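You operate a simulated robot arm through the tools that you are given. There is no shell and no other tool.

Carry out the task below with a simulated robot arm. There is one attempt and no reset: what you move stays moved.

JOB
Pack the box of hinges in the small carton, put the lid on and strap it under the arch.
Fine: slide the carton along its rails to the end stop; wind till the pointer is in the green field; leave the other boxes.

It is judged by the outcome, as a careful person would: the job done as asked, and still so three seconds after it is handed in. It fails if anything else is knocked over, pushed out of place, dropped, spilled or broken. Lids that push on must go on centred and level and be pressed home; caps that screw on are set level and turned clockwise until they are tight.

ROBOT AND FRAMES
A 7-joint arm with a two-finger parallel gripper, fixed in place. Base frame: the origin is on the floor under the middle of its stand, x ahead of it, y to its left, z up. Units: cm, rad, N and s.
It reaches about 147.9 cm from its shoulder. Its first joint turns from -2.897 to 2.897 rad. Payload 4.4 kg.
Tool frame: the origin (TCP) lies between the finger pads and is the grasp point; the fingertips stand 2.3 cm ahead of it; z points along the fingers, y is the line along which they close. The gripper opens to 9.4 cm. The fingers are 3.8 cm wide and 1 cm thick; the gripper's body (5.4 by 9.6 cm) begins 3.9 cm behind the TCP.
Orientation is that of the tool frame in the base frame, as [roll, pitch, yaw] about the fixed x, y, z axes, in that order (R = Rz(yaw) Ry(pitch) Rx(roll)). With the fingers straight down and closing along the base's y, the tool's x points along the base's -x, its y along +y and its z along -z.

CONTROLS
- The arm moves only by the tool servo_tool. Its argument "increments" is a list of rows, each an object (a shift or turn left out is 0, a gripper value left out holds the last) with "delta_pos": the shift along the base's x, y, z in m, a list of three; "delta_rot": the turn, a rotation vector about the base's x, y, z in rad, a list of three; "fingers": the gripper command, from -1 (shut) to 1 (fully open), values between in proportion. In form: [{"delta_pos": [dx, dy, dz], "delta_rot": [rx, ry, rz], "fingers": fingers}, ...]. A call has 1 to 20 rows; each row is the pose to reach, as a shift and turn from the pose commanded when the call began. Rows are played at 5 a second. More than 5 cm and 0.15 rad between two rows, or a gripper value outside its range, and nothing of the call is played. Where a pose cannot be reached the arm comes as near as it can. A force on the tool above 40 N (or 10 N above the force at the start of the call, whichever is more), or a blocked arm, ends the call early, and 0.2 s more pass. Each finger travels about 7.2 cm/s and halts on what it meets, pressing with about 24 N; the grip force reading is that of the motor and also rises with nothing between the fingers. The clock runs only during rows and for 0.2 s after the last one: add rows that repeat a pose to give the fingers time. The reply holds the time, the measured pose of the TCP, the force on the tool along the base axes, the opening and the grip force, in the units named above and with some noise, with the torque about the TCP (base axes, N m) and any sound that the robot's microphone picked up.
- Cameras (640 x 400 px; columns grow to the right, rows downward): "scene" is fixed at [39.98, 50.02, 158.76]; the picture's right is [-0.79, -0.61, 0.00], its down [-0.58, 0.76, -0.28] and it looks along [0.17, -0.22, -0.96] (base axes); focal length 214 px, centre (320, 200). "wrist" rides on the gripper at [8.6, 1.6, -7.4] in the tool frame; the picture's right is [-0.18, 0.98, 0.00], its down [-0.58, -0.11, -0.81] and it looks along [-0.79, -0.15, 0.59] (tool axes); focal length 243 px, centre (320, 200). There is no depth. A picture from a camera that has moved, and an enlarged one, comes with that camera's place and axes in the base frame and with its lens.
- snapshot(camera): a new picture of that camera. It takes no simulated time.
- close_up(camera, box): a new picture of the part [left, top, right, bottom] of that camera's present view, enlarged. It takes no simulated time.
- finish_job(): hands the job in; it is judged then, once.

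Nothing tells you positions but the pictures and the camera data. Unless the task says otherwise, let go and move clear before handing in.

The tools are called after "Emit:" as a command line: name --argument value ..., lists and objects as JSON in quotes. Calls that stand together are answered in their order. servo_tool: Moves the arm, as the interface text tells. Its arguments: {"type":"object","properties":{"increments":{"type":"array","items":{"type":"object","properties":{"delta_pos":{"type":"array","items":{"type":"number"}},"delta_rot":{"type":"array","items":{"type":"number"}},"fingers":{"type":"number"}}}}},"required":["increments"]} The other tools are called the same way: snapshot (camera) takes a picture; close_up (camera, box) takes an enlarged picture of a part of a camera's view; finish_job () hands the job in.

At the start:

```text
clock: 0.0
position: [66.83, 9.01, 118.97]
tcp_rot: [-3.141, 0.001, 3.141]
ft_force: [-0.4, 0.1, -0.8]
torque: [0.01, -0.01, -0.02]
gripper_width: 9.43
grasp_force: 0.1
```

scene: 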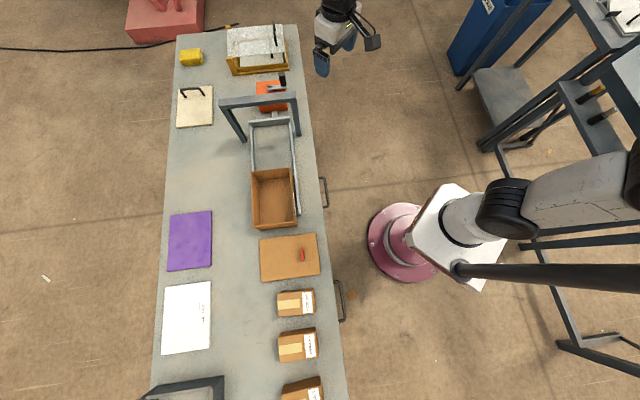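
wrist: 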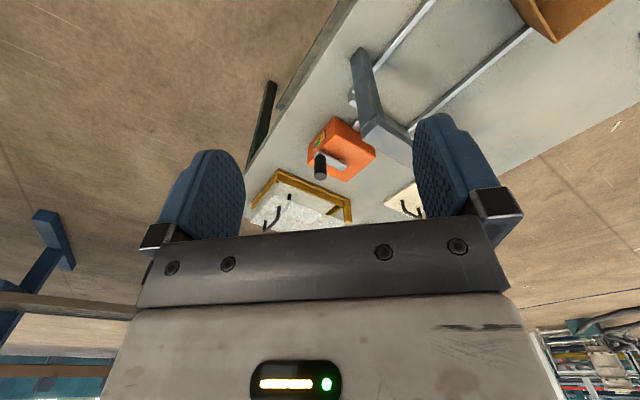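

I see a workbench with an open brown carton on rails, a grey arch with an orange crank unit beyond it, three small labelled boxes, and several flat panels that might be lids. I'll look more closely before I move anything.

Emit:
close_up --camera "scene" --box '[240, 280, 350, 400]'

Emit:
close_up --camera "scene" --box '[210, 60, 330, 160]'

Emit:
close_up --camera "scene" --box '[220, 150, 340, 290]'

Emit:
close_up --camera "scene" --box '[150, 20, 300, 140]'

Emit:
close_up --camera "scene" --box '[140, 200, 260, 400]'

```text
3.33 times, centred on (295, 340) of scene
camera zoom: at [39.98, 50.02, 158.76], right [-0.79, -0.61, 0.0], down [-0.58, 0.76, -0.28], along [0.17, -0.22, -0.96], focal length 715 px, centre (403, -267)
```

zoom: 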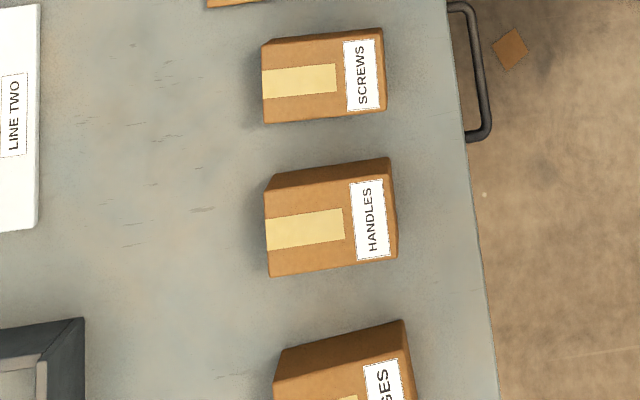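

```text
4.00 times, centred on (270, 110) of scene
camera zoom: at [39.98, 50.02, 158.76], right [-0.79, -0.61, 0.0], down [-0.58, 0.76, -0.28], along [0.17, -0.22, -0.96], focal length 858 px, centre (520, 560)
```

zoom: 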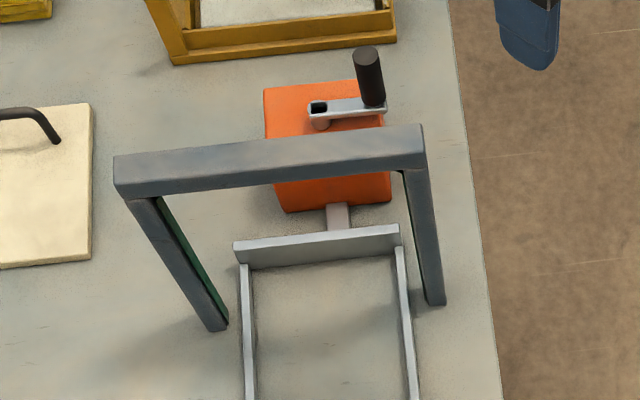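

```text
2.86 times, centred on (280, 220) of scene
camera zoom: at [39.98, 50.02, 158.76], right [-0.79, -0.61, 0.0], down [-0.58, 0.76, -0.28], along [0.17, -0.22, -0.96], focal length 613 px, centre (434, 143)
```

zoom: 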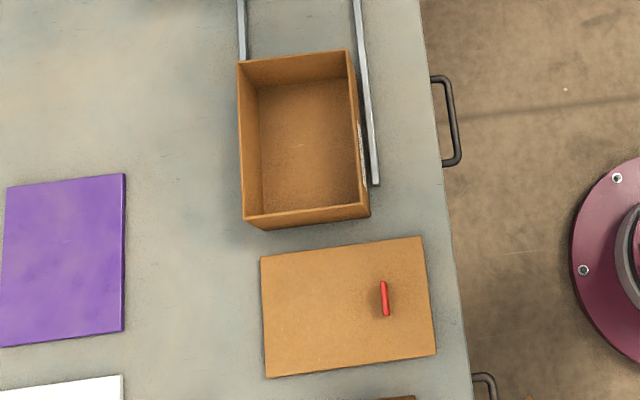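

```text
3.33 times, centred on (225, 80) of scene
camera zoom: at [39.98, 50.02, 158.76], right [-0.79, -0.61, 0.0], down [-0.58, 0.76, -0.28], along [0.17, -0.22, -0.96], focal length 715 px, centre (637, 600)
```

zoom: 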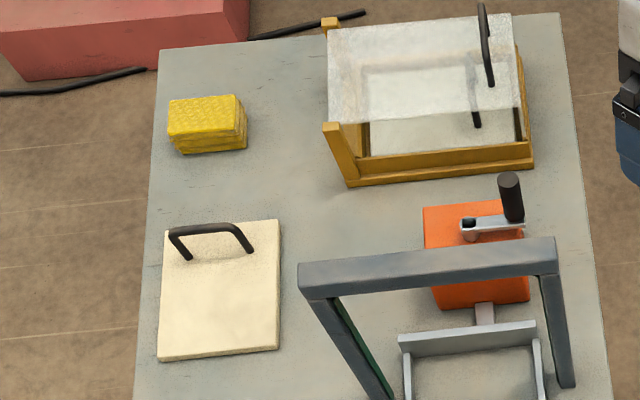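

```text
2.00 times, centred on (200, 300) of scene
camera zoom: at [39.98, 50.02, 158.76], right [-0.79, -0.61, 0.0], down [-0.58, 0.76, -0.28], along [0.17, -0.22, -0.96], focal length 429 px, centre (560, 0)
```

zoom: 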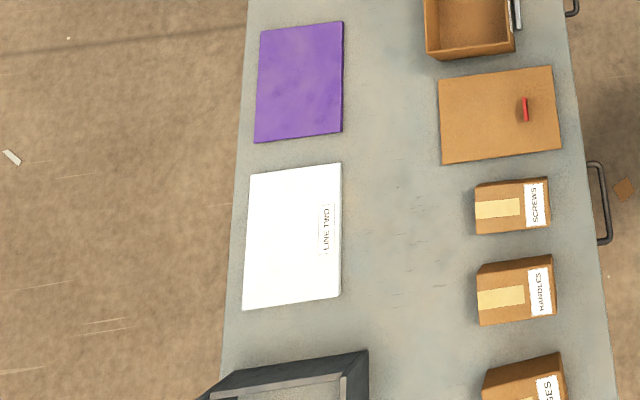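

The rail axis runs diagonally through the base frame, the carton is near (66, 43), and the "…GES" box is at the far bottom end. I'll enlarge the current wrist view and the remaining scene areas to read the winder and arch.

Emit:
close_up --camera "wrist" --box '[240, 90, 440, 240]'

Emit:
close_up --camera "wrist" --box '[300, 0, 640, 130]'

Emit:
close_up --camera "scene" --box '[235, 70, 315, 130]'

Emit:
close_up --camera "scene" --box '[230, 350, 350, 400]'

Emit:
close_up --camera "scene" --box '[240, 155, 310, 235]'

```text
2.67 times, centred on (340, 165) of wrist
camera zoom: at [58.13, 10.64, 126.41], right [0.18, 0.98, 0.0], down [0.58, -0.11, 0.81], along [0.79, -0.15, -0.59], focal length 647 px, centre (267, 293)
```

zoom: 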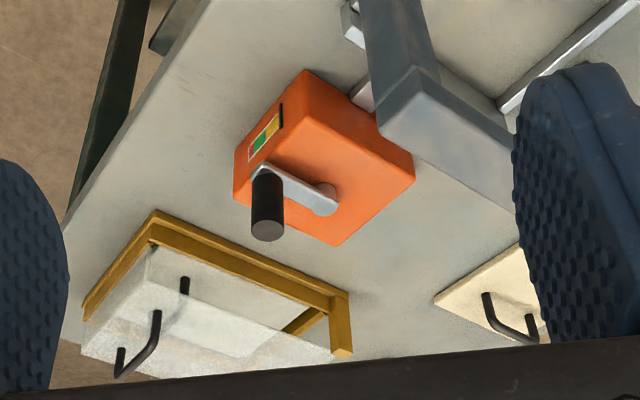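

```text
1.88 times, centred on (470, 65) of wrist
camera zoom: at [58.13, 10.64, 126.41], right [0.18, 0.98, 0.0], down [0.58, -0.11, 0.81], along [0.79, -0.15, -0.59], focal length 457 px, centre (38, 454)
```

zoom: 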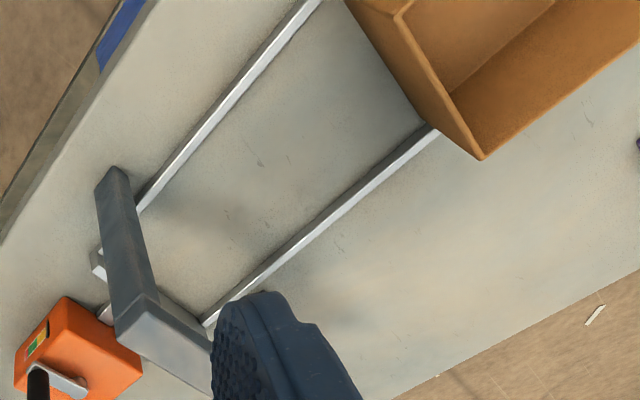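

```text
6.67 times, centred on (275, 100) of scene
camera zoom: at [39.98, 50.02, 158.76], right [-0.79, -0.61, 0.0], down [-0.58, 0.76, -0.28], along [0.17, -0.22, -0.96], focal length 1430 px, centre (620, 867)
```

zoom: 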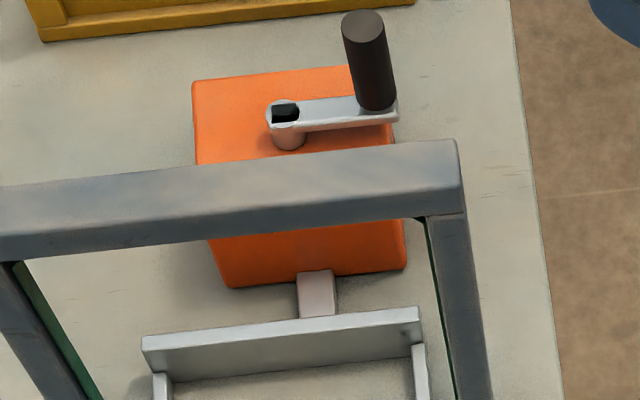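

```text
5.33 times, centred on (290, 375) of scene
camera zoom: at [39.98, 50.02, 158.76], right [-0.79, -0.61, 0.0], down [-0.58, 0.76, -0.28], along [0.17, -0.22, -0.96], focal length 1144 px, centre (480, -733)
```

zoom: 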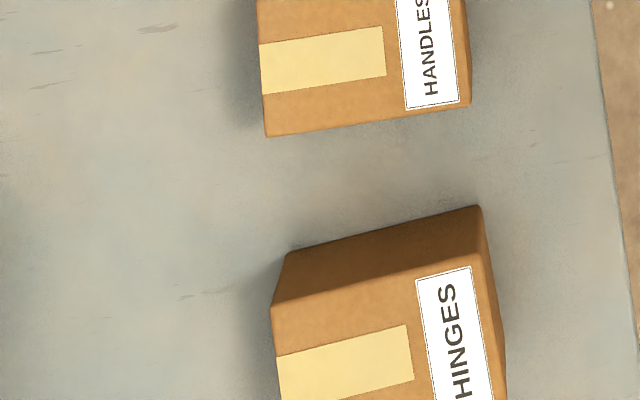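

```text
5.00 times, centred on (275, 195) of scene
camera zoom: at [39.98, 50.02, 158.76], right [-0.79, -0.61, 0.0], down [-0.58, 0.76, -0.28], along [0.17, -0.22, -0.96], focal length 1072 px, centre (545, 225)
```

zoom: 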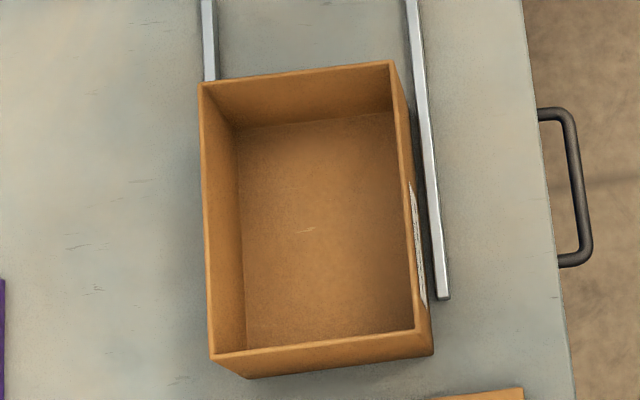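

The gauge on the orange unit shows red, green and yellow fields, with the pointer at the yellow end. The HINGES box is the third one, at the far end. Next I'll raise the hand over that end of the bench for a better look.

Emit:
servo_tool --increments '[{"delta_pos": [-0.026, 0.024, 0.0], "delta_rot": [0, 0, 0.13]}, {"delta_pos": [-0.052, 0.048, 0.0], "delta_rot": [0, 0, 0.26]}, {"delta_pos": [-0.078, 0.072, 0.0], "delta_rot": [0, 0, 0.39]}, {"delta_pos": [-0.104, 0.096, 0.0], "delta_rot": [0, 0, 0.52]}, {"delta_pos": [-0.13, 0.12, 0.0], "delta_rot": [0, 0, 0.65]}, {"delta_pos": [-0.156, 0.144, 0.0], "delta_rot": [0, 0, 0.78]}, {"delta_pos": [-0.182, 0.168, 0.0], "delta_rot": [0, 0, 0.91]}, {"delta_pos": [-0.208, 0.192, 0.0], "delta_rot": [0, 0, 1.04]}, {"delta_pos": [-0.234, 0.216, 0.0], "delta_rot": [0, 0, 1.17]}, {"delta_pos": [-0.26, 0.24, 0.0], "delta_rot": [0, 0, 1.3]}, {"delta_pos": [-0.286, 0.264, 0.0], "delta_rot": [0, 0, 1.43]}, {"delta_pos": [-0.312, 0.288, 0.0], "delta_rot": [0, 0, 1.57]}, {"delta_pos": [-0.312, 0.288, 0.0], "delta_rot": [0, 0, 1.57]}]'

```text
clock: 2.8
position: [35.58, 37.72, 119.08]
tcp_rot: [3.141, -0.001, -1.571]
ft_force: [-0.7, -0.1, 0.0]
torque: [-0.04, -0.03, 0.0]
gripper_width: 9.39
grasp_force: 0.2
```

The hand is now over the near side of the bench, facing +y. I'll take pictures from here.

Emit:
snapshot --camera "wrist"

Emit:
snapshot --camera "scene"

```text
taken
camera wrist: at [33.95, 29.09, 126.5], right [-0.98, 0.18, 0.0], down [0.11, 0.58, 0.81], along [0.15, 0.79, -0.59], focal length 243 px, centre (320, 200)
```

wrist: 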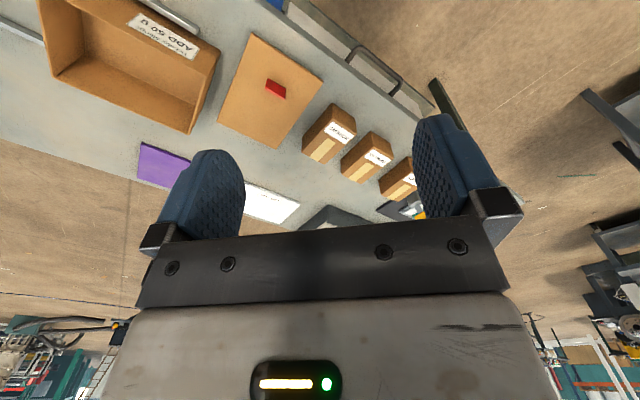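

```text
taken
```

scene: 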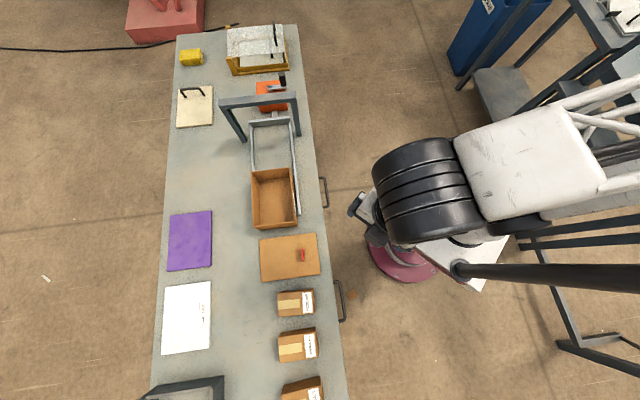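

The carton's label carries some writing, so I'll enlarge it, along with the lid, the boxes and the dark frame.

Emit:
close_up --camera "wrist" --box '[110, 0, 220, 70]'

Emit:
close_up --camera "wrist" --box '[210, 20, 340, 160]'

Emit:
close_up --camera "wrist" --box '[290, 90, 430, 230]'

Emit:
close_up --camera "wrist" --box '[0, 0, 260, 180]'

```text
5.71 times, centred on (165, 35) of wrist
camera zoom: at [33.95, 29.09, 126.5], right [-0.98, 0.18, 0.0], down [0.11, 0.58, 0.81], along [0.15, 0.79, -0.59], focal length 1386 px, centre (1206, 1143)
```

zoom: 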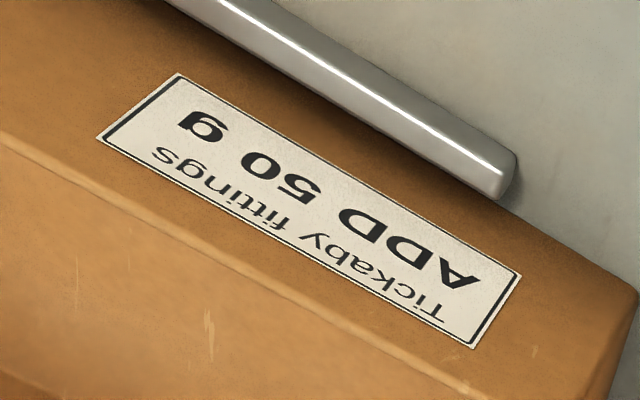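

```text
2.86 times, centred on (275, 90) of wrist
camera zoom: at [33.95, 29.09, 126.5], right [-0.98, 0.18, 0.0], down [0.11, 0.58, 0.81], along [0.15, 0.79, -0.59], focal length 693 px, centre (449, 514)
```

zoom: 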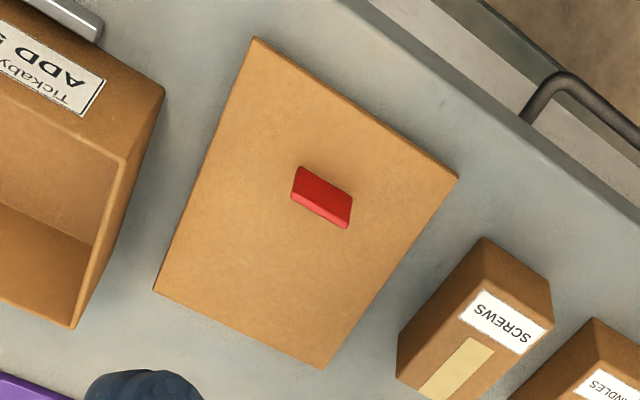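

```text
2.86 times, centred on (360, 160) of wrist
camera zoom: at [33.95, 29.09, 126.5], right [-0.98, 0.18, 0.0], down [0.11, 0.58, 0.81], along [0.15, 0.79, -0.59], focal length 693 px, centre (206, 314)
```

zoom: 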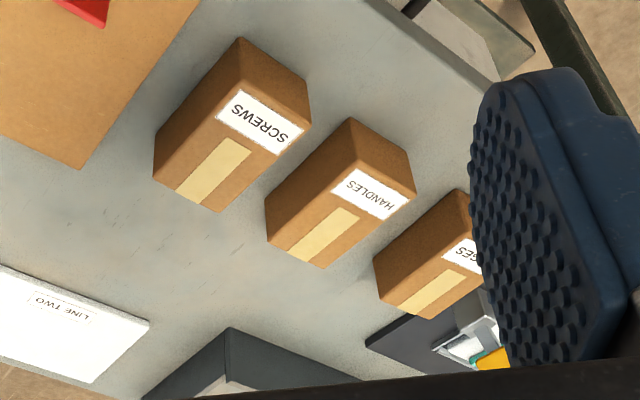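

```text
2.22 times, centred on (130, 90) of wrist
camera zoom: at [33.95, 29.09, 126.5], right [-0.98, 0.18, 0.0], down [0.11, 0.58, 0.81], along [0.15, 0.79, -0.59], focal length 539 px, centre (742, 444)
```

zoom: 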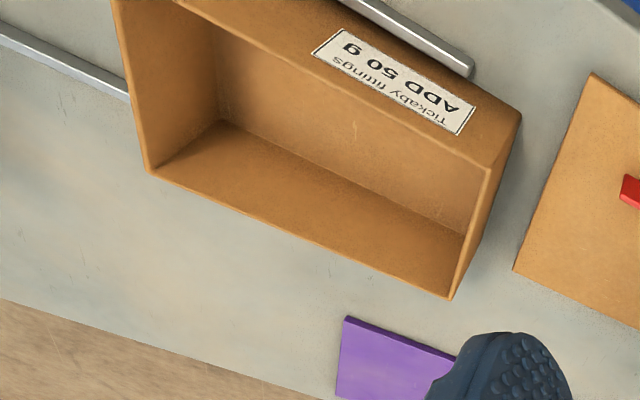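

The carton's rim is about 13.6 × 19.5 cm at z≈88. The brown lid with the red tab measures about 14.5 × 20.7 cm, matches the cardboard and sits right beside it, so it is the carton's lid; its tab is off centre. The "ADD 50 g" label is just print on the carton and not part of my job. Next I'll look at the HINGES box with the hand aligned across the bench.

Emit:
servo_tool --increments '[{"delta_pos": [-0.024, 0.032, -0.004], "delta_rot": [0, 0, -0.0785]}, {"delta_pos": [-0.048, 0.064, -0.008], "delta_rot": [0, 0, -0.157]}, {"delta_pos": [-0.072, 0.096, -0.012], "delta_rot": [0, 0, -0.2355]}, {"delta_pos": [-0.096, 0.128, -0.016], "delta_rot": [0, 0, -0.314]}, {"delta_pos": [-0.12, 0.16, -0.02], "delta_rot": [0, 0, -0.3925]}, {"delta_pos": [-0.144, 0.192, -0.024], "delta_rot": [0, 0, -0.471]}, {"delta_pos": [-0.168, 0.224, -0.028], "delta_rot": [0, 0, -0.5495]}, {"delta_pos": [-0.192, 0.256, -0.032], "delta_rot": [0, 0, -0.628]}, {"delta_pos": [-0.216, 0.288, -0.036], "delta_rot": [0, 0, -0.7065]}, {"delta_pos": [-0.24, 0.32, -0.04], "delta_rot": [0, 0, -0.785]}, {"delta_pos": [-0.24, 0.32, -0.04], "delta_rot": [0, 0, -0.785]}]'

Emit:
snapshot --camera "wrist"

Emit:
snapshot --camera "scene"

```text
clock: 5.2
position: [11.8, 69.77, 115.61]
tcp_rot: [3.135, 0.007, -2.361]
ft_force: [0.5, 0.0, 0.3]
torque: [-0.01, 0.02, 0.01]
gripper_width: 9.37
grasp_force: 0.0
```

```text
taken
camera wrist: at [4.52, 64.73, 122.9], right [-0.56, 0.83, 0.01], down [0.49, 0.32, 0.81], along [0.67, 0.46, -0.59], focal length 243 px, centre (320, 200)
```

wrist: 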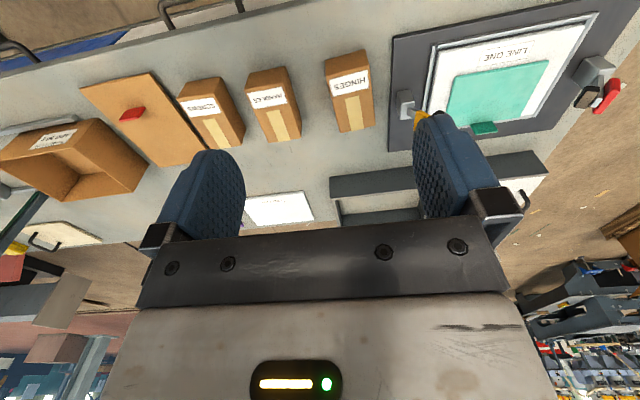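

```text
taken
```

scene: 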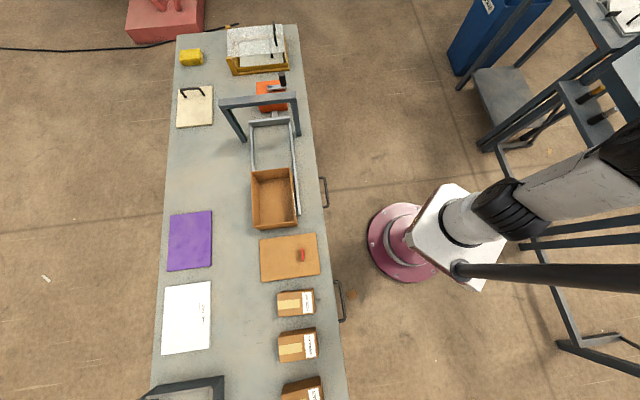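

The HINGES box stands alone beside a dark "LINE ONE" board, with free space around it. I'll enlarge this view to measure it.

Emit:
close_up --camera "wrist" --box '[230, 30, 430, 150]'

Emit:
close_up --camera "wrist" --box '[0, 60, 210, 210]'

Emit:
close_up --camera "wrist" --box '[380, 0, 640, 220]'

Emit:
close_up --camera "scene" --box '[260, 340, 350, 400]'

```text
3.20 times, centred on (330, 90) of wrist
camera zoom: at [4.52, 64.73, 122.9], right [-0.56, 0.83, 0.01], down [0.49, 0.32, 0.81], along [0.67, 0.46, -0.59], focal length 776 px, centre (288, 552)
```

zoom: 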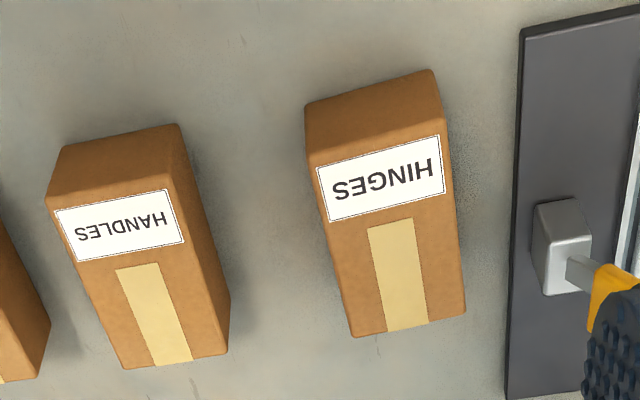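

```text
2.67 times, centred on (105, 135) of wrist
camera zoom: at [4.52, 64.73, 122.9], right [-0.56, 0.83, 0.01], down [0.49, 0.32, 0.81], along [0.67, 0.46, -0.59], focal length 647 px, centre (893, 373)
```

zoom: 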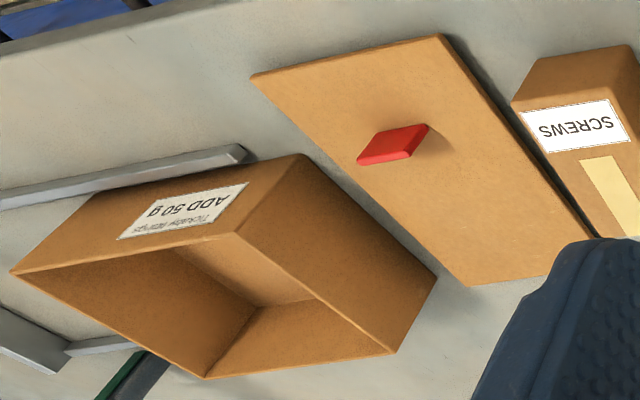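

```text
1.82 times, centred on (510, 110) of wrist
camera zoom: at [4.52, 64.73, 122.9], right [-0.56, 0.83, 0.01], down [0.49, 0.32, 0.81], along [0.67, 0.46, -0.59], focal length 441 px, centre (-26, 364)
```

zoom: 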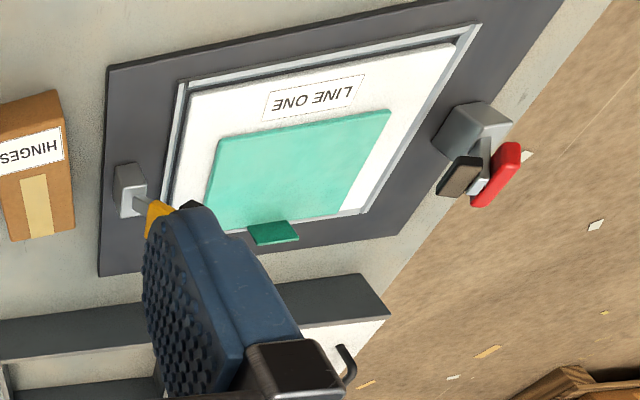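

```text
6.67 times, centred on (305, 370) of scene
camera zoom: at [39.98, 50.02, 158.76], right [-0.79, -0.61, 0.0], down [-0.58, 0.76, -0.28], along [0.17, -0.22, -0.96], focal length 1430 px, centre (420, -933)
```

zoom: 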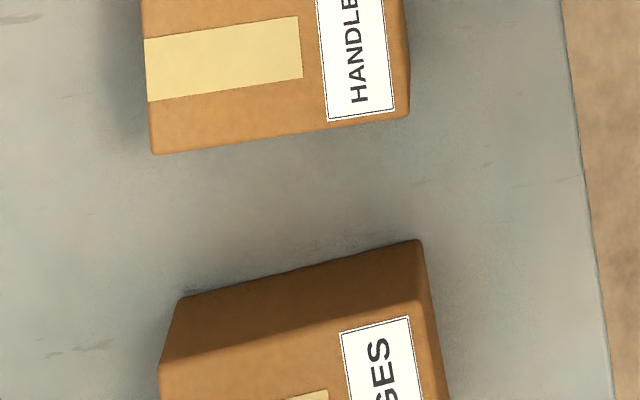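

The HINGES box is about 10.4 × 6.5 cm on top, with its top at z≈86 on a bench top at z≈80. It is centred near (20.9, 82.9) and turned about 4.5° from the bench axis. I'll move above it with the jaws aligned to its short sides.

Emit:
servo_tool --increments '[{"delta_pos": [0.023, 0.033, -0.02], "delta_rot": [0, 0, 0.02]}, {"delta_pos": [0.046, 0.066, -0.05], "delta_rot": [0, 0, 0.04]}, {"delta_pos": [0.069, 0.099, -0.09], "delta_rot": [0, 0, 0.06]}, {"delta_pos": [0.091, 0.131, -0.13], "delta_rot": [0, 0, 0.08]}, {"delta_pos": [0.091, 0.131, -0.176], "delta_rot": [0, 0, 0.08], "fingers": 0.9}, {"delta_pos": [0.091, 0.131, -0.176], "delta_rot": [0, 0, 0.08], "fingers": 0.9}]'

Emit:
snapshot --camera "wrist"

Emit:
close_up --camera "scene" --box '[240, 320, 370, 400]'

```text
refused: row 2 steps farther than a row can; nothing moved
```

```text
taken
camera wrist: at [4.52, 64.73, 122.9], right [-0.56, 0.83, 0.01], down [0.49, 0.32, 0.81], along [0.67, 0.46, -0.59], focal length 243 px, centre (320, 200)
```

wrist: 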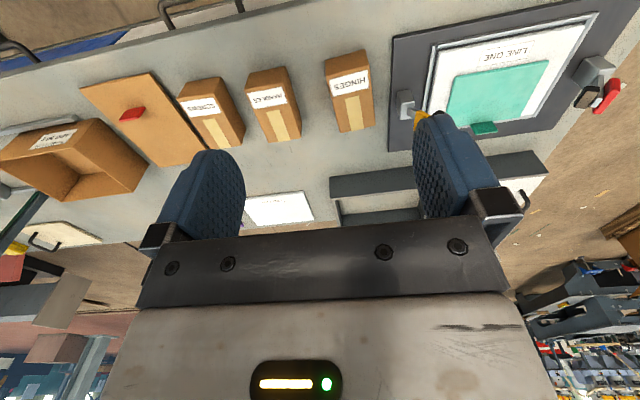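

```text
4.92 times, centred on (305, 360) of scene
camera zoom: at [39.98, 50.02, 158.76], right [-0.79, -0.61, 0.0], down [-0.58, 0.76, -0.28], along [0.17, -0.22, -0.96], focal length 1056 px, centre (394, -588)
```

zoom: 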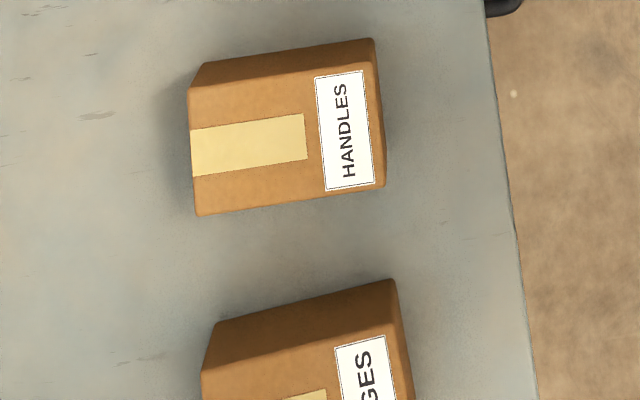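

That call was refused because the steps were too long, and nothing moved. I'll repeat the same approach above the HINGES box in smaller steps.

Emit:
servo_tool --increments '[{"delta_pos": [0.015, 0.022, -0.02], "delta_rot": [0, 0, 0.02]}, {"delta_pos": [0.03, 0.044, -0.045], "delta_rot": [0, 0, 0.04]}, {"delta_pos": [0.045, 0.066, -0.07], "delta_rot": [0, 0, 0.06]}, {"delta_pos": [0.06, 0.088, -0.095], "delta_rot": [0, 0, 0.08]}, {"delta_pos": [0.075, 0.11, -0.12], "delta_rot": [0, 0, 0.08]}, {"delta_pos": [0.091, 0.131, -0.145], "delta_rot": [0, 0, 0.08], "fingers": 0.9}, {"delta_pos": [0.091, 0.131, -0.176], "delta_rot": [0, 0, 0.08], "fingers": 0.9}, {"delta_pos": [0.091, 0.131, -0.176], "delta_rot": [0, 0, 0.08], "fingers": 0.9}]'

Emit:
snapshot --camera "wrist"

Emit:
close_up --camera "scene" --box '[240, 320, 370, 400]'

```text
clock: 7.0
position: [20.76, 83.04, 97.47]
tcp_rot: [3.141, 0.001, -2.277]
ft_force: [0.2, 0.9, 1.4]
torque: [-0.02, -0.05, 0.02]
gripper_width: 8.94
grasp_force: 0.0
```

```text
taken
camera wrist: at [14.04, 77.5, 104.87], right [-0.63, 0.78, 0.0], down [0.46, 0.37, 0.81], along [0.63, 0.51, -0.59], focal length 243 px, centre (320, 200)
```

wrist: 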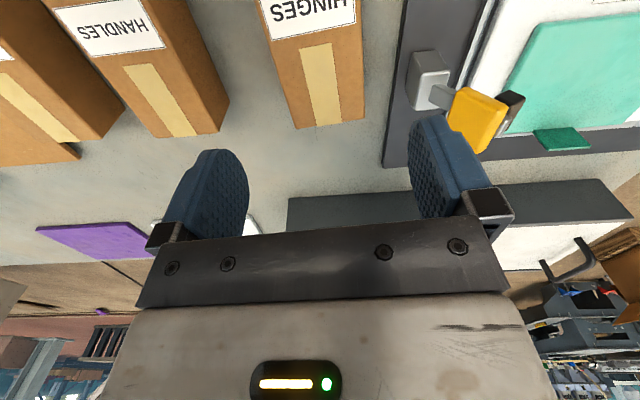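

```text
4.92 times, centred on (305, 360) of scene
camera zoom: at [39.98, 50.02, 158.76], right [-0.79, -0.61, 0.0], down [-0.58, 0.76, -0.28], along [0.17, -0.22, -0.96], focal length 1056 px, centre (394, -588)
```

zoom: 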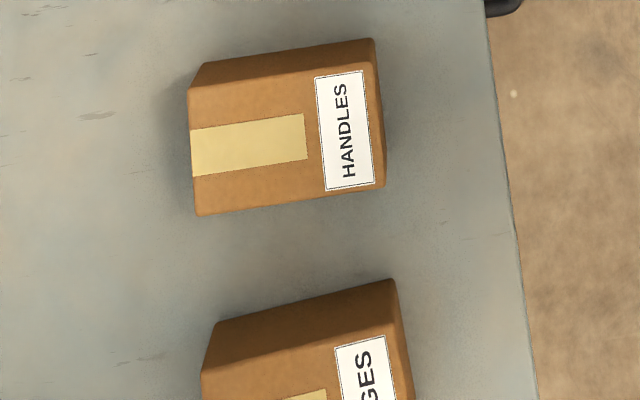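

The TCP at (20.8, 83.0) sits over the box centre as measured, and the clamp block on the neighbouring board is about 2 cm clear of the finger. I'll go down and check before gripping.

Emit:
servo_tool --increments '[{"delta_pos": [0.001, 0, -0.03], "fingers": 0.9}, {"delta_pos": [0.001, 0, -0.06], "fingers": 0.9}, {"delta_pos": [0.001, 0, -0.085], "fingers": 0.9}, {"delta_pos": [0.001, 0, -0.105], "fingers": 0.9}, {"delta_pos": [0.001, 0, -0.12], "fingers": 0.9}, {"delta_pos": [0.001, 0, -0.132], "fingers": 0.9}, {"delta_pos": [0.001, 0, -0.14], "fingers": 0.9}, {"delta_pos": [0.001, 0, -0.14], "fingers": 0.9}]'

Emit:
snapshot --camera "wrist"

Emit:
close_up --camera "scene" --box '[240, 320, 370, 400]'

```text
clock: 8.8
position: [20.88, 82.92, 83.33]
tcp_rot: [3.141, 0.001, -2.276]
ft_force: [0.9, 0.5, -0.2]
torque: [0.0, -0.04, 0.02]
gripper_width: 8.93
grasp_force: 0.0
```

```text
taken
camera wrist: at [13.97, 77.35, 90.74], right [-0.63, 0.78, 0.0], down [0.46, 0.37, 0.81], along [0.63, 0.51, -0.59], focal length 243 px, centre (320, 200)
```

wrist: 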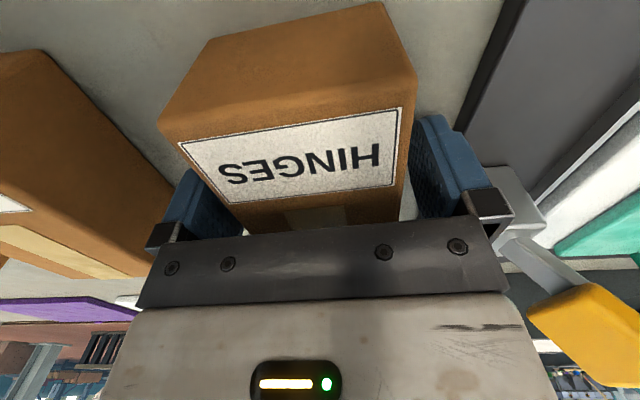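

```text
4.92 times, centred on (305, 360) of scene
camera zoom: at [39.98, 50.02, 158.76], right [-0.79, -0.61, 0.0], down [-0.58, 0.76, -0.28], along [0.17, -0.22, -0.96], focal length 1056 px, centre (394, -588)
```

zoom: 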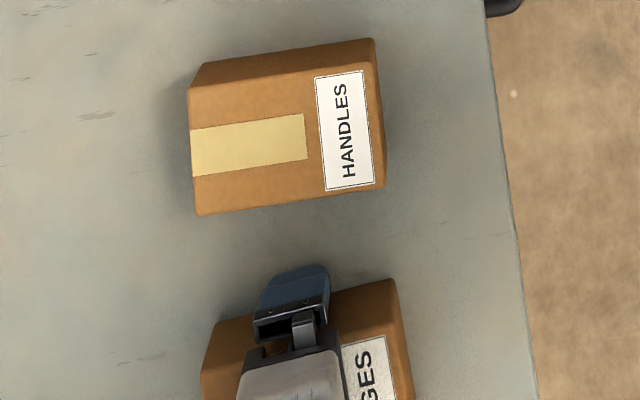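

Both fingers stand on either side of the HINGES box with a gap each side. I'll close on it now.

Emit:
servo_tool --increments '[{"delta_pos": [0, 0, 0], "fingers": 0.5}, {"delta_pos": [0, 0, 0], "fingers": 0.2}, {"delta_pos": [0, 0, 0], "fingers": -1}, {"delta_pos": [0, 0, 0], "fingers": -1}, {"delta_pos": [0, 0, 0], "fingers": -1}]'

```text
clock: 10.0
position: [20.8, 83.01, 83.25]
tcp_rot: [-3.141, 0.0, -2.277]
ft_force: [-0.5, 1.3, 0.3]
torque: [0.03, -0.03, 0.0]
gripper_width: 6.79
grasp_force: 24.6
```

The grip is on at 6.8 cm. I'll lift a little and check.

Emit:
servo_tool --increments '[{"delta_pos": [0, 0, 0.01], "fingers": -1}, {"delta_pos": [0, 0, 0.025], "fingers": -1}, {"delta_pos": [0, 0, 0.045], "fingers": -1}, {"delta_pos": [0, 0, 0.075], "fingers": -1}, {"delta_pos": [0, 0, 0.11], "fingers": -1}, {"delta_pos": [0, 0, 0.15], "fingers": -1}, {"delta_pos": [0, 0, 0.15], "fingers": -1}]'

Emit:
snapshot --camera "wrist"

Emit:
close_up --camera "scene" --box '[240, 320, 370, 400]'

```text
clock: 11.6
position: [20.95, 82.85, 98.31]
tcp_rot: [3.141, -0.001, -2.276]
ft_force: [0.4, -0.2, -2.6]
torque: [-0.01, 0.01, 0.03]
gripper_width: 6.81
grasp_force: 23.5
```

```text
taken
camera wrist: at [14.16, 77.28, 105.66], right [-0.63, 0.78, 0.0], down [0.46, 0.37, 0.81], along [0.63, 0.51, -0.59], focal length 243 px, centre (320, 200)
```

wrist: 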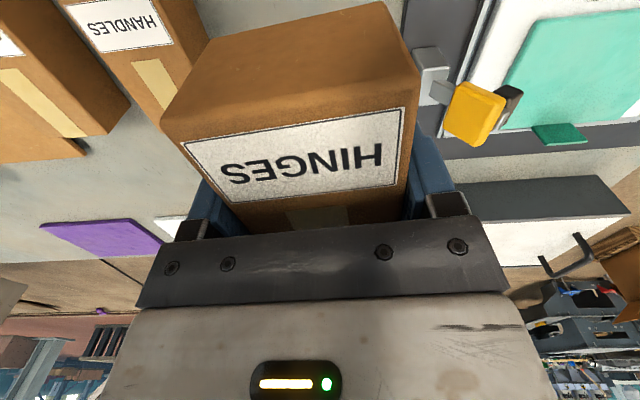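

```text
4.92 times, centred on (305, 360) of scene
camera zoom: at [39.98, 50.02, 158.76], right [-0.79, -0.61, 0.0], down [-0.58, 0.76, -0.28], along [0.17, -0.22, -0.96], focal length 1056 px, centre (394, -588)
```

zoom: 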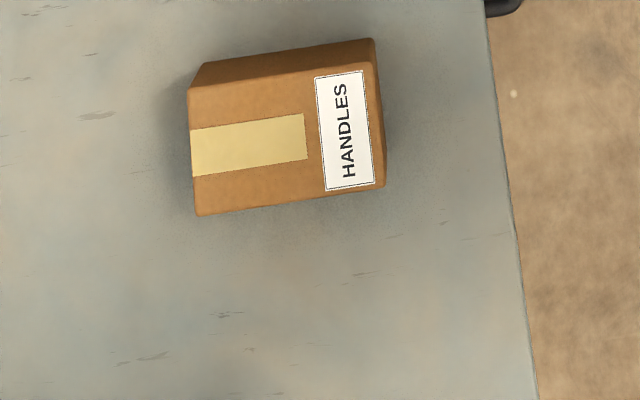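

The HINGES box is held securely, weighs about 260 g and is centred in the jaws. The other boxes are untouched. I'll carry it over the carton, centre about (66.7, 42.7), and turn it back in line with the carton.

Emit:
servo_tool --increments '[{"delta_pos": [0.0327, -0.0287, 0.002], "delta_rot": [0, 0, -0.006], "fingers": -1}, {"delta_pos": [0.0654, -0.0574, 0.004], "delta_rot": [0, 0, -0.012], "fingers": -1}, {"delta_pos": [0.0981, -0.0861, 0.006], "delta_rot": [0, 0, -0.018], "fingers": -1}, {"delta_pos": [0.1309, -0.1147, 0.008], "delta_rot": [0, 0, -0.024], "fingers": -1}, {"delta_pos": [0.1636, -0.1434, 0.01], "delta_rot": [0, 0, -0.03], "fingers": -1}, {"delta_pos": [0.1963, -0.1721, 0.01], "delta_rot": [0, 0, -0.036], "fingers": -1}, {"delta_pos": [0.229, -0.2008, 0.01], "delta_rot": [0, 0, -0.042], "fingers": -1}, {"delta_pos": [0.2617, -0.2295, 0.01], "delta_rot": [0, 0, -0.048], "fingers": -1}, {"delta_pos": [0.2944, -0.2582, 0.01], "delta_rot": [0, 0, -0.054], "fingers": -1}, {"delta_pos": [0.3271, -0.2869, 0.01], "delta_rot": [0, 0, -0.06], "fingers": -1}, {"delta_pos": [0.3599, -0.3155, 0.01], "delta_rot": [0, 0, -0.066], "fingers": -1}, {"delta_pos": [0.3926, -0.3442, 0.01], "delta_rot": [0, 0, -0.072], "fingers": -1}, {"delta_pos": [0.4253, -0.3729, 0.01], "delta_rot": [0, 0, -0.078], "fingers": -1}, {"delta_pos": [0.458, -0.4016, 0.01], "delta_rot": [0, 0, -0.08], "fingers": -1}, {"delta_pos": [0.458, -0.4016, 0.01], "delta_rot": [0, 0, -0.08], "fingers": -1}, {"delta_pos": [0.458, -0.4016, 0.01], "delta_rot": [0, 0, -0.08], "fingers": -1}]'

Emit:
snapshot --camera "wrist"

Emit:
close_up --camera "scene" --box '[220, 140, 340, 240]'

```text
clock: 15.0
position: [66.33, 42.69, 99.36]
tcp_rot: [-3.141, 0.001, -2.356]
ft_force: [-0.5, -0.5, -1.8]
torque: [0.01, -0.01, 0.0]
gripper_width: 6.8
grasp_force: 24.3
```

```text
taken
camera wrist: at [59.17, 37.67, 106.77], right [-0.56, 0.83, 0.0], down [0.49, 0.33, 0.81], along [0.67, 0.46, -0.59], focal length 243 px, centre (320, 200)
```

wrist: 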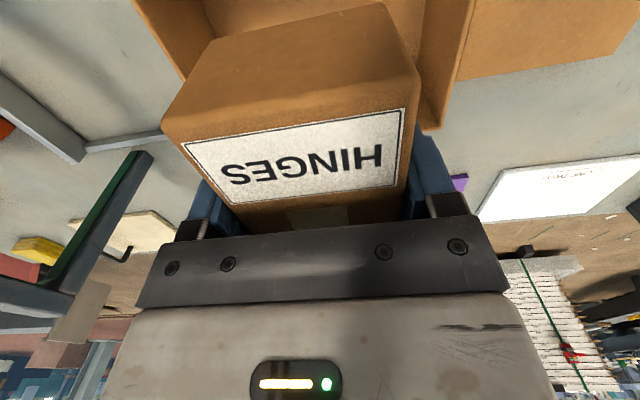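

```text
4.00 times, centred on (280, 190) of scene
camera zoom: at [39.98, 50.02, 158.76], right [-0.79, -0.61, 0.0], down [-0.58, 0.76, -0.28], along [0.17, -0.22, -0.96], focal length 858 px, centre (480, 240)
```

zoom: 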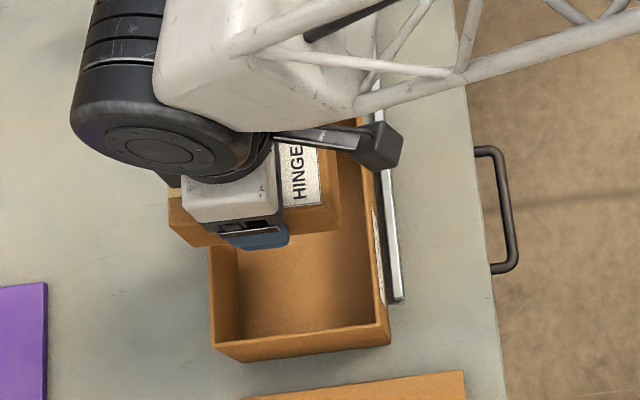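

The box hangs over the carton in line with it, and a second view of the rim corner confirms the centre at about (66.5, 42.75). I'll lower it in, slowing near the floor.

Emit:
servo_tool --increments '[{"delta_pos": [0.001, 0.0, -0.025], "fingers": -1}, {"delta_pos": [0.001, 0.0, -0.05], "fingers": -1}, {"delta_pos": [0.001, 0.0, -0.075], "fingers": -1}, {"delta_pos": [0.001, 0.0, -0.095], "fingers": -1}, {"delta_pos": [0.001, 0.0, -0.11], "fingers": -1}, {"delta_pos": [0.001, 0.0, -0.122], "fingers": -1}, {"delta_pos": [0.001, 0.0, -0.132], "fingers": -1}, {"delta_pos": [0.001, 0.0, -0.14], "fingers": -1}, {"delta_pos": [0.001, 0.0, -0.146], "fingers": -1}, {"delta_pos": [0.001, 0.0, -0.15], "fingers": -1}]'

Emit:
close_up --camera "scene" --box '[220, 140, 340, 240]'

Emit:
snapshot --camera "wrist"

```text
clock: 17.2
position: [66.54, 42.78, 84.24]
tcp_rot: [-3.142, -0.001, -2.357]
ft_force: [-0.1, 1.0, -2.1]
torque: [-0.02, 0.0, -0.03]
gripper_width: 6.82
grasp_force: 23.8
```

```text
4.00 times, centred on (280, 190) of scene
camera zoom: at [39.98, 50.02, 158.76], right [-0.79, -0.61, 0.0], down [-0.58, 0.76, -0.28], along [0.17, -0.22, -0.96], focal length 858 px, centre (480, 240)
```

zoom: 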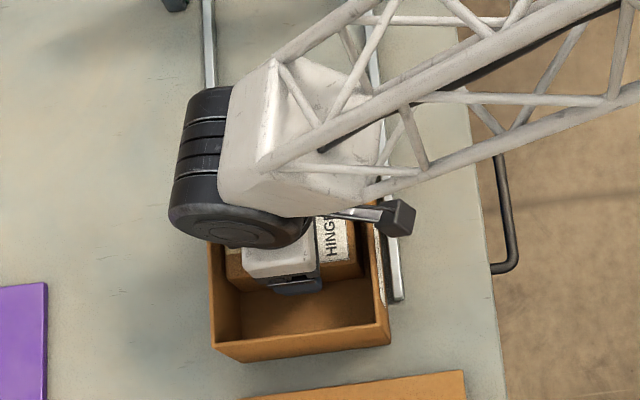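

```text
taken
camera wrist: at [59.33, 37.83, 91.76], right [-0.56, 0.83, 0.0], down [0.49, 0.33, 0.81], along [0.67, 0.46, -0.59], focal length 243 px, centre (320, 200)
```

wrist: 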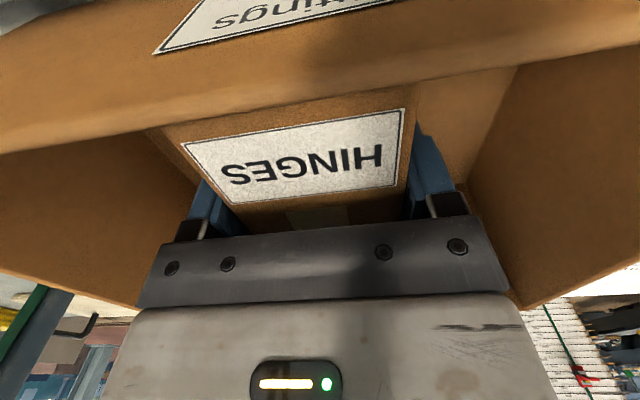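

The box is inside the carton and close to its floor, clear of all four walls. I'll lower it the last few millimetres until it touches.

Emit:
servo_tool --increments '[{"delta_pos": [0, 0, -0.001], "fingers": -1}, {"delta_pos": [0, 0, -0.002], "fingers": -1}, {"delta_pos": [0, 0, -0.003], "fingers": -1}, {"delta_pos": [0, 0, -0.004], "fingers": -1}, {"delta_pos": [0, 0, -0.005], "fingers": -1}]'

```text
clock: 18.4
position: [66.55, 42.78, 83.89]
tcp_rot: [3.141, 0.001, -2.357]
ft_force: [0.3, -0.2, -2.1]
torque: [0.0, -0.01, 0.0]
gripper_width: 6.79
grasp_force: 24.2
```

Emit:
servo_tool --increments '[{"delta_pos": [0, 0, -0.001], "fingers": -1}, {"delta_pos": [0, 0, -0.002], "fingers": -1}, {"delta_pos": [0, 0, -0.003], "fingers": -1}, {"delta_pos": [0, 0, -0.004], "fingers": -1}]'

```text
clock: 19.4
position: [66.53, 42.76, 83.51]
tcp_rot: [3.141, 0.002, -2.355]
ft_force: [1.7, 8.7, 21.3]
torque: [0.27, 0.03, 0.04]
gripper_width: 6.77
grasp_force: 25.1
```

The box is on the carton floor, since the force rose at z≈83.5. I'll ease off slightly, open the jaws inside the carton and lift out.

Emit:
servo_tool --increments '[{"delta_pos": [0, 0, 0.002], "fingers": -1}, {"delta_pos": [0, 0, 0.002], "fingers": -0.3}, {"delta_pos": [0, 0, 0.002], "fingers": 0.5}, {"delta_pos": [0, 0, 0.002], "fingers": 0.8}, {"delta_pos": [0, 0, 0.002], "fingers": 0.8}]'

Emit:
snapshot --camera "wrist"

```text
clock: 20.6
position: [66.55, 42.75, 83.7]
tcp_rot: [3.14, -0.001, -2.356]
ft_force: [0.2, -0.8, 0.5]
torque: [0.0, 0.01, 0.0]
gripper_width: 8.48
grasp_force: 0.1
```

```text
taken
camera wrist: at [59.32, 37.76, 91.17], right [-0.56, 0.83, 0.0], down [0.49, 0.33, 0.81], along [0.67, 0.46, -0.59], focal length 243 px, centre (320, 200)
```

wrist: 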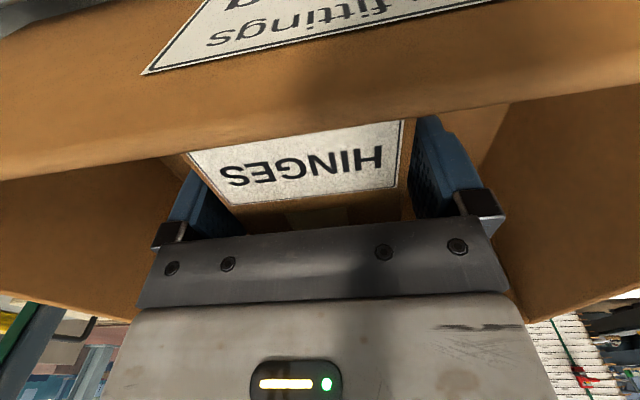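

The jaws are open and clear of the box on both sides. I'll lift straight out.

Emit:
servo_tool --increments '[{"delta_pos": [0, 0, 0.01], "fingers": 0.8}, {"delta_pos": [0, 0, 0.03], "fingers": 0.8}, {"delta_pos": [0, 0, 0.06], "fingers": 0.8}, {"delta_pos": [0, 0, 0.1], "fingers": 0.8}, {"delta_pos": [0, 0, 0.14], "fingers": 0.8}, {"delta_pos": [0, 0, 0.18], "fingers": 0.8}, {"delta_pos": [-0.035, -0.02, 0.2], "fingers": 0.8}, {"delta_pos": [-0.07, -0.04, 0.22], "fingers": 0.8}, {"delta_pos": [-0.105, -0.06, 0.24], "fingers": 0.8}, {"delta_pos": [-0.14, -0.08, 0.26], "fingers": 0.8}, {"delta_pos": [-0.175, -0.1, 0.28], "fingers": 0.8}, {"delta_pos": [-0.21, -0.12, 0.3], "fingers": 0.8}, {"delta_pos": [-0.21, -0.12, 0.3], "fingers": 0.8}]'

Emit:
snapshot --camera "wrist"

Emit:
snapshot --camera "scene"

```text
clock: 23.4
position: [45.84, 30.89, 113.42]
tcp_rot: [3.141, -0.002, -2.355]
ft_force: [0.4, -1.3, 0.4]
torque: [0.02, 0.02, 0.02]
gripper_width: 8.47
grasp_force: 0.2
```

```text
taken
camera wrist: at [38.71, 25.79, 120.9], right [-0.56, 0.83, 0.0], down [0.49, 0.33, 0.81], along [0.67, 0.46, -0.59], focal length 243 px, centre (320, 200)
```

wrist: 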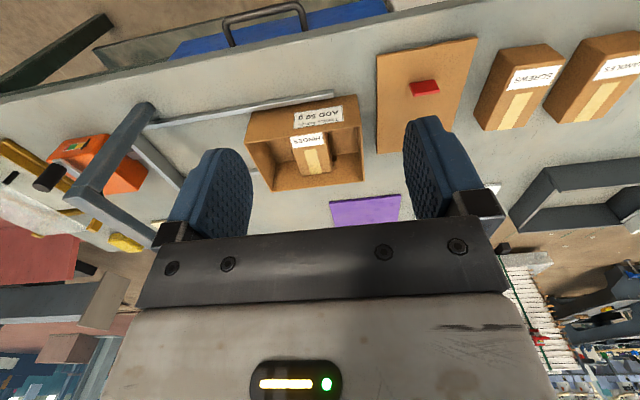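

```text
taken
```

scene: 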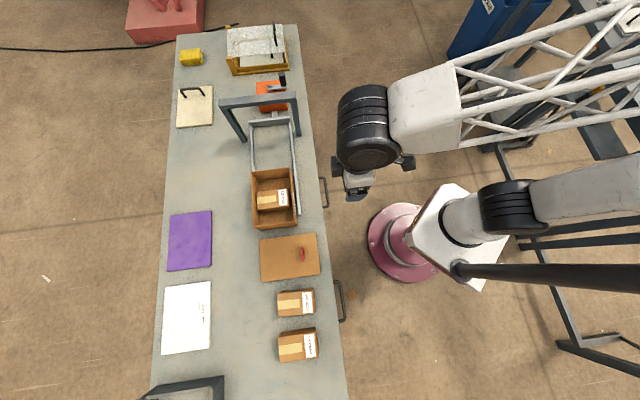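

The HINGES box is lying flat in the carton. Now I'll measure the carton, lid and tab carefully.

Emit:
close_up --camera "scene" --box '[235, 155, 315, 235]'

Emit:
close_up --camera "scene" --box '[250, 225, 330, 290]'

Emit:
close_up --camera "wrist" --box '[360, 20, 490, 170]'

Emit:
close_up --camera "wrist" --box '[235, 80, 375, 200]'

Emit:
close_up --camera "wrist" --box '[0, 80, 240, 240]'

```text
5.00 times, centred on (275, 195) of scene
camera zoom: at [39.98, 50.02, 158.76], right [-0.79, -0.61, 0.0], down [-0.58, 0.76, -0.28], along [0.17, -0.22, -0.96], focal length 1072 px, centre (545, 225)
```

zoom: 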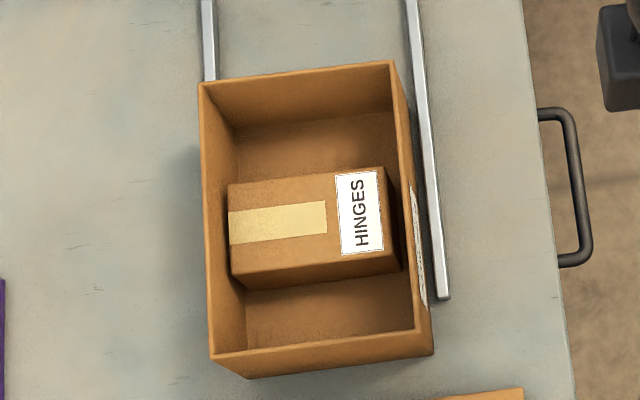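

```text
6.15 times, centred on (290, 258) of scene
camera zoom: at [39.98, 50.02, 158.76], right [-0.79, -0.61, 0.0], down [-0.58, 0.76, -0.28], along [0.17, -0.22, -0.96], focal length 1320 px, centre (505, -154)
```

zoom: 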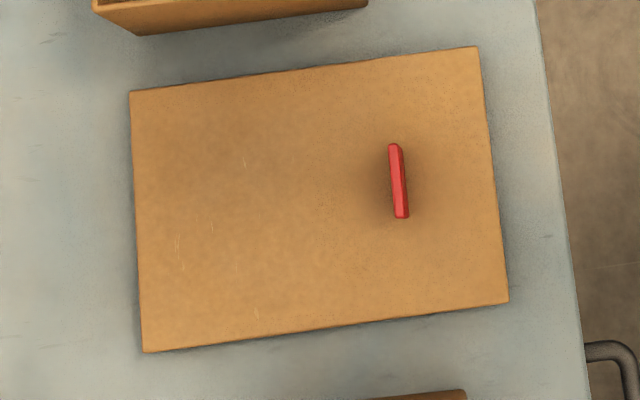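

```text
2.67 times, centred on (425, 95) of wrist
camera zoom: at [38.71, 25.79, 120.9], right [-0.56, 0.83, 0.0], down [0.49, 0.33, 0.81], along [0.67, 0.46, -0.59], focal length 647 px, centre (40, 480)
```

zoom: 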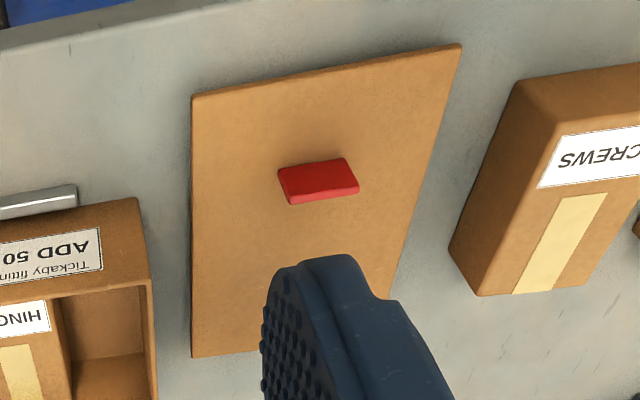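

```text
3.33 times, centred on (305, 140) of wrist
camera zoom: at [38.71, 25.79, 120.9], right [-0.56, 0.83, 0.0], down [0.49, 0.33, 0.81], along [0.67, 0.46, -0.59], focal length 809 px, centre (370, 400)
```

zoom: 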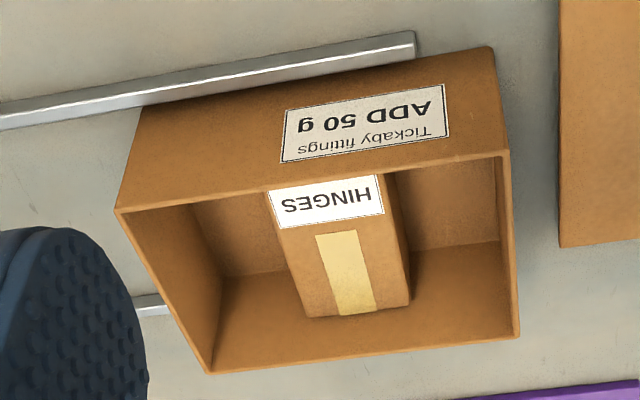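

```text
2.50 times, centred on (120, 160) of wrist
camera zoom: at [38.71, 25.79, 120.9], right [-0.56, 0.83, 0.0], down [0.49, 0.33, 0.81], along [0.67, 0.46, -0.59], focal length 606 px, centre (820, 300)
```

zoom: 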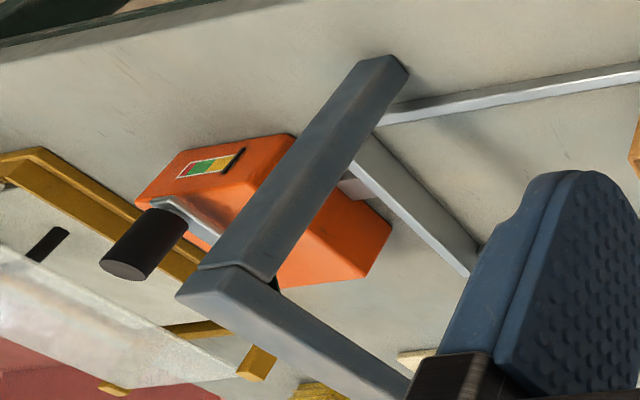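

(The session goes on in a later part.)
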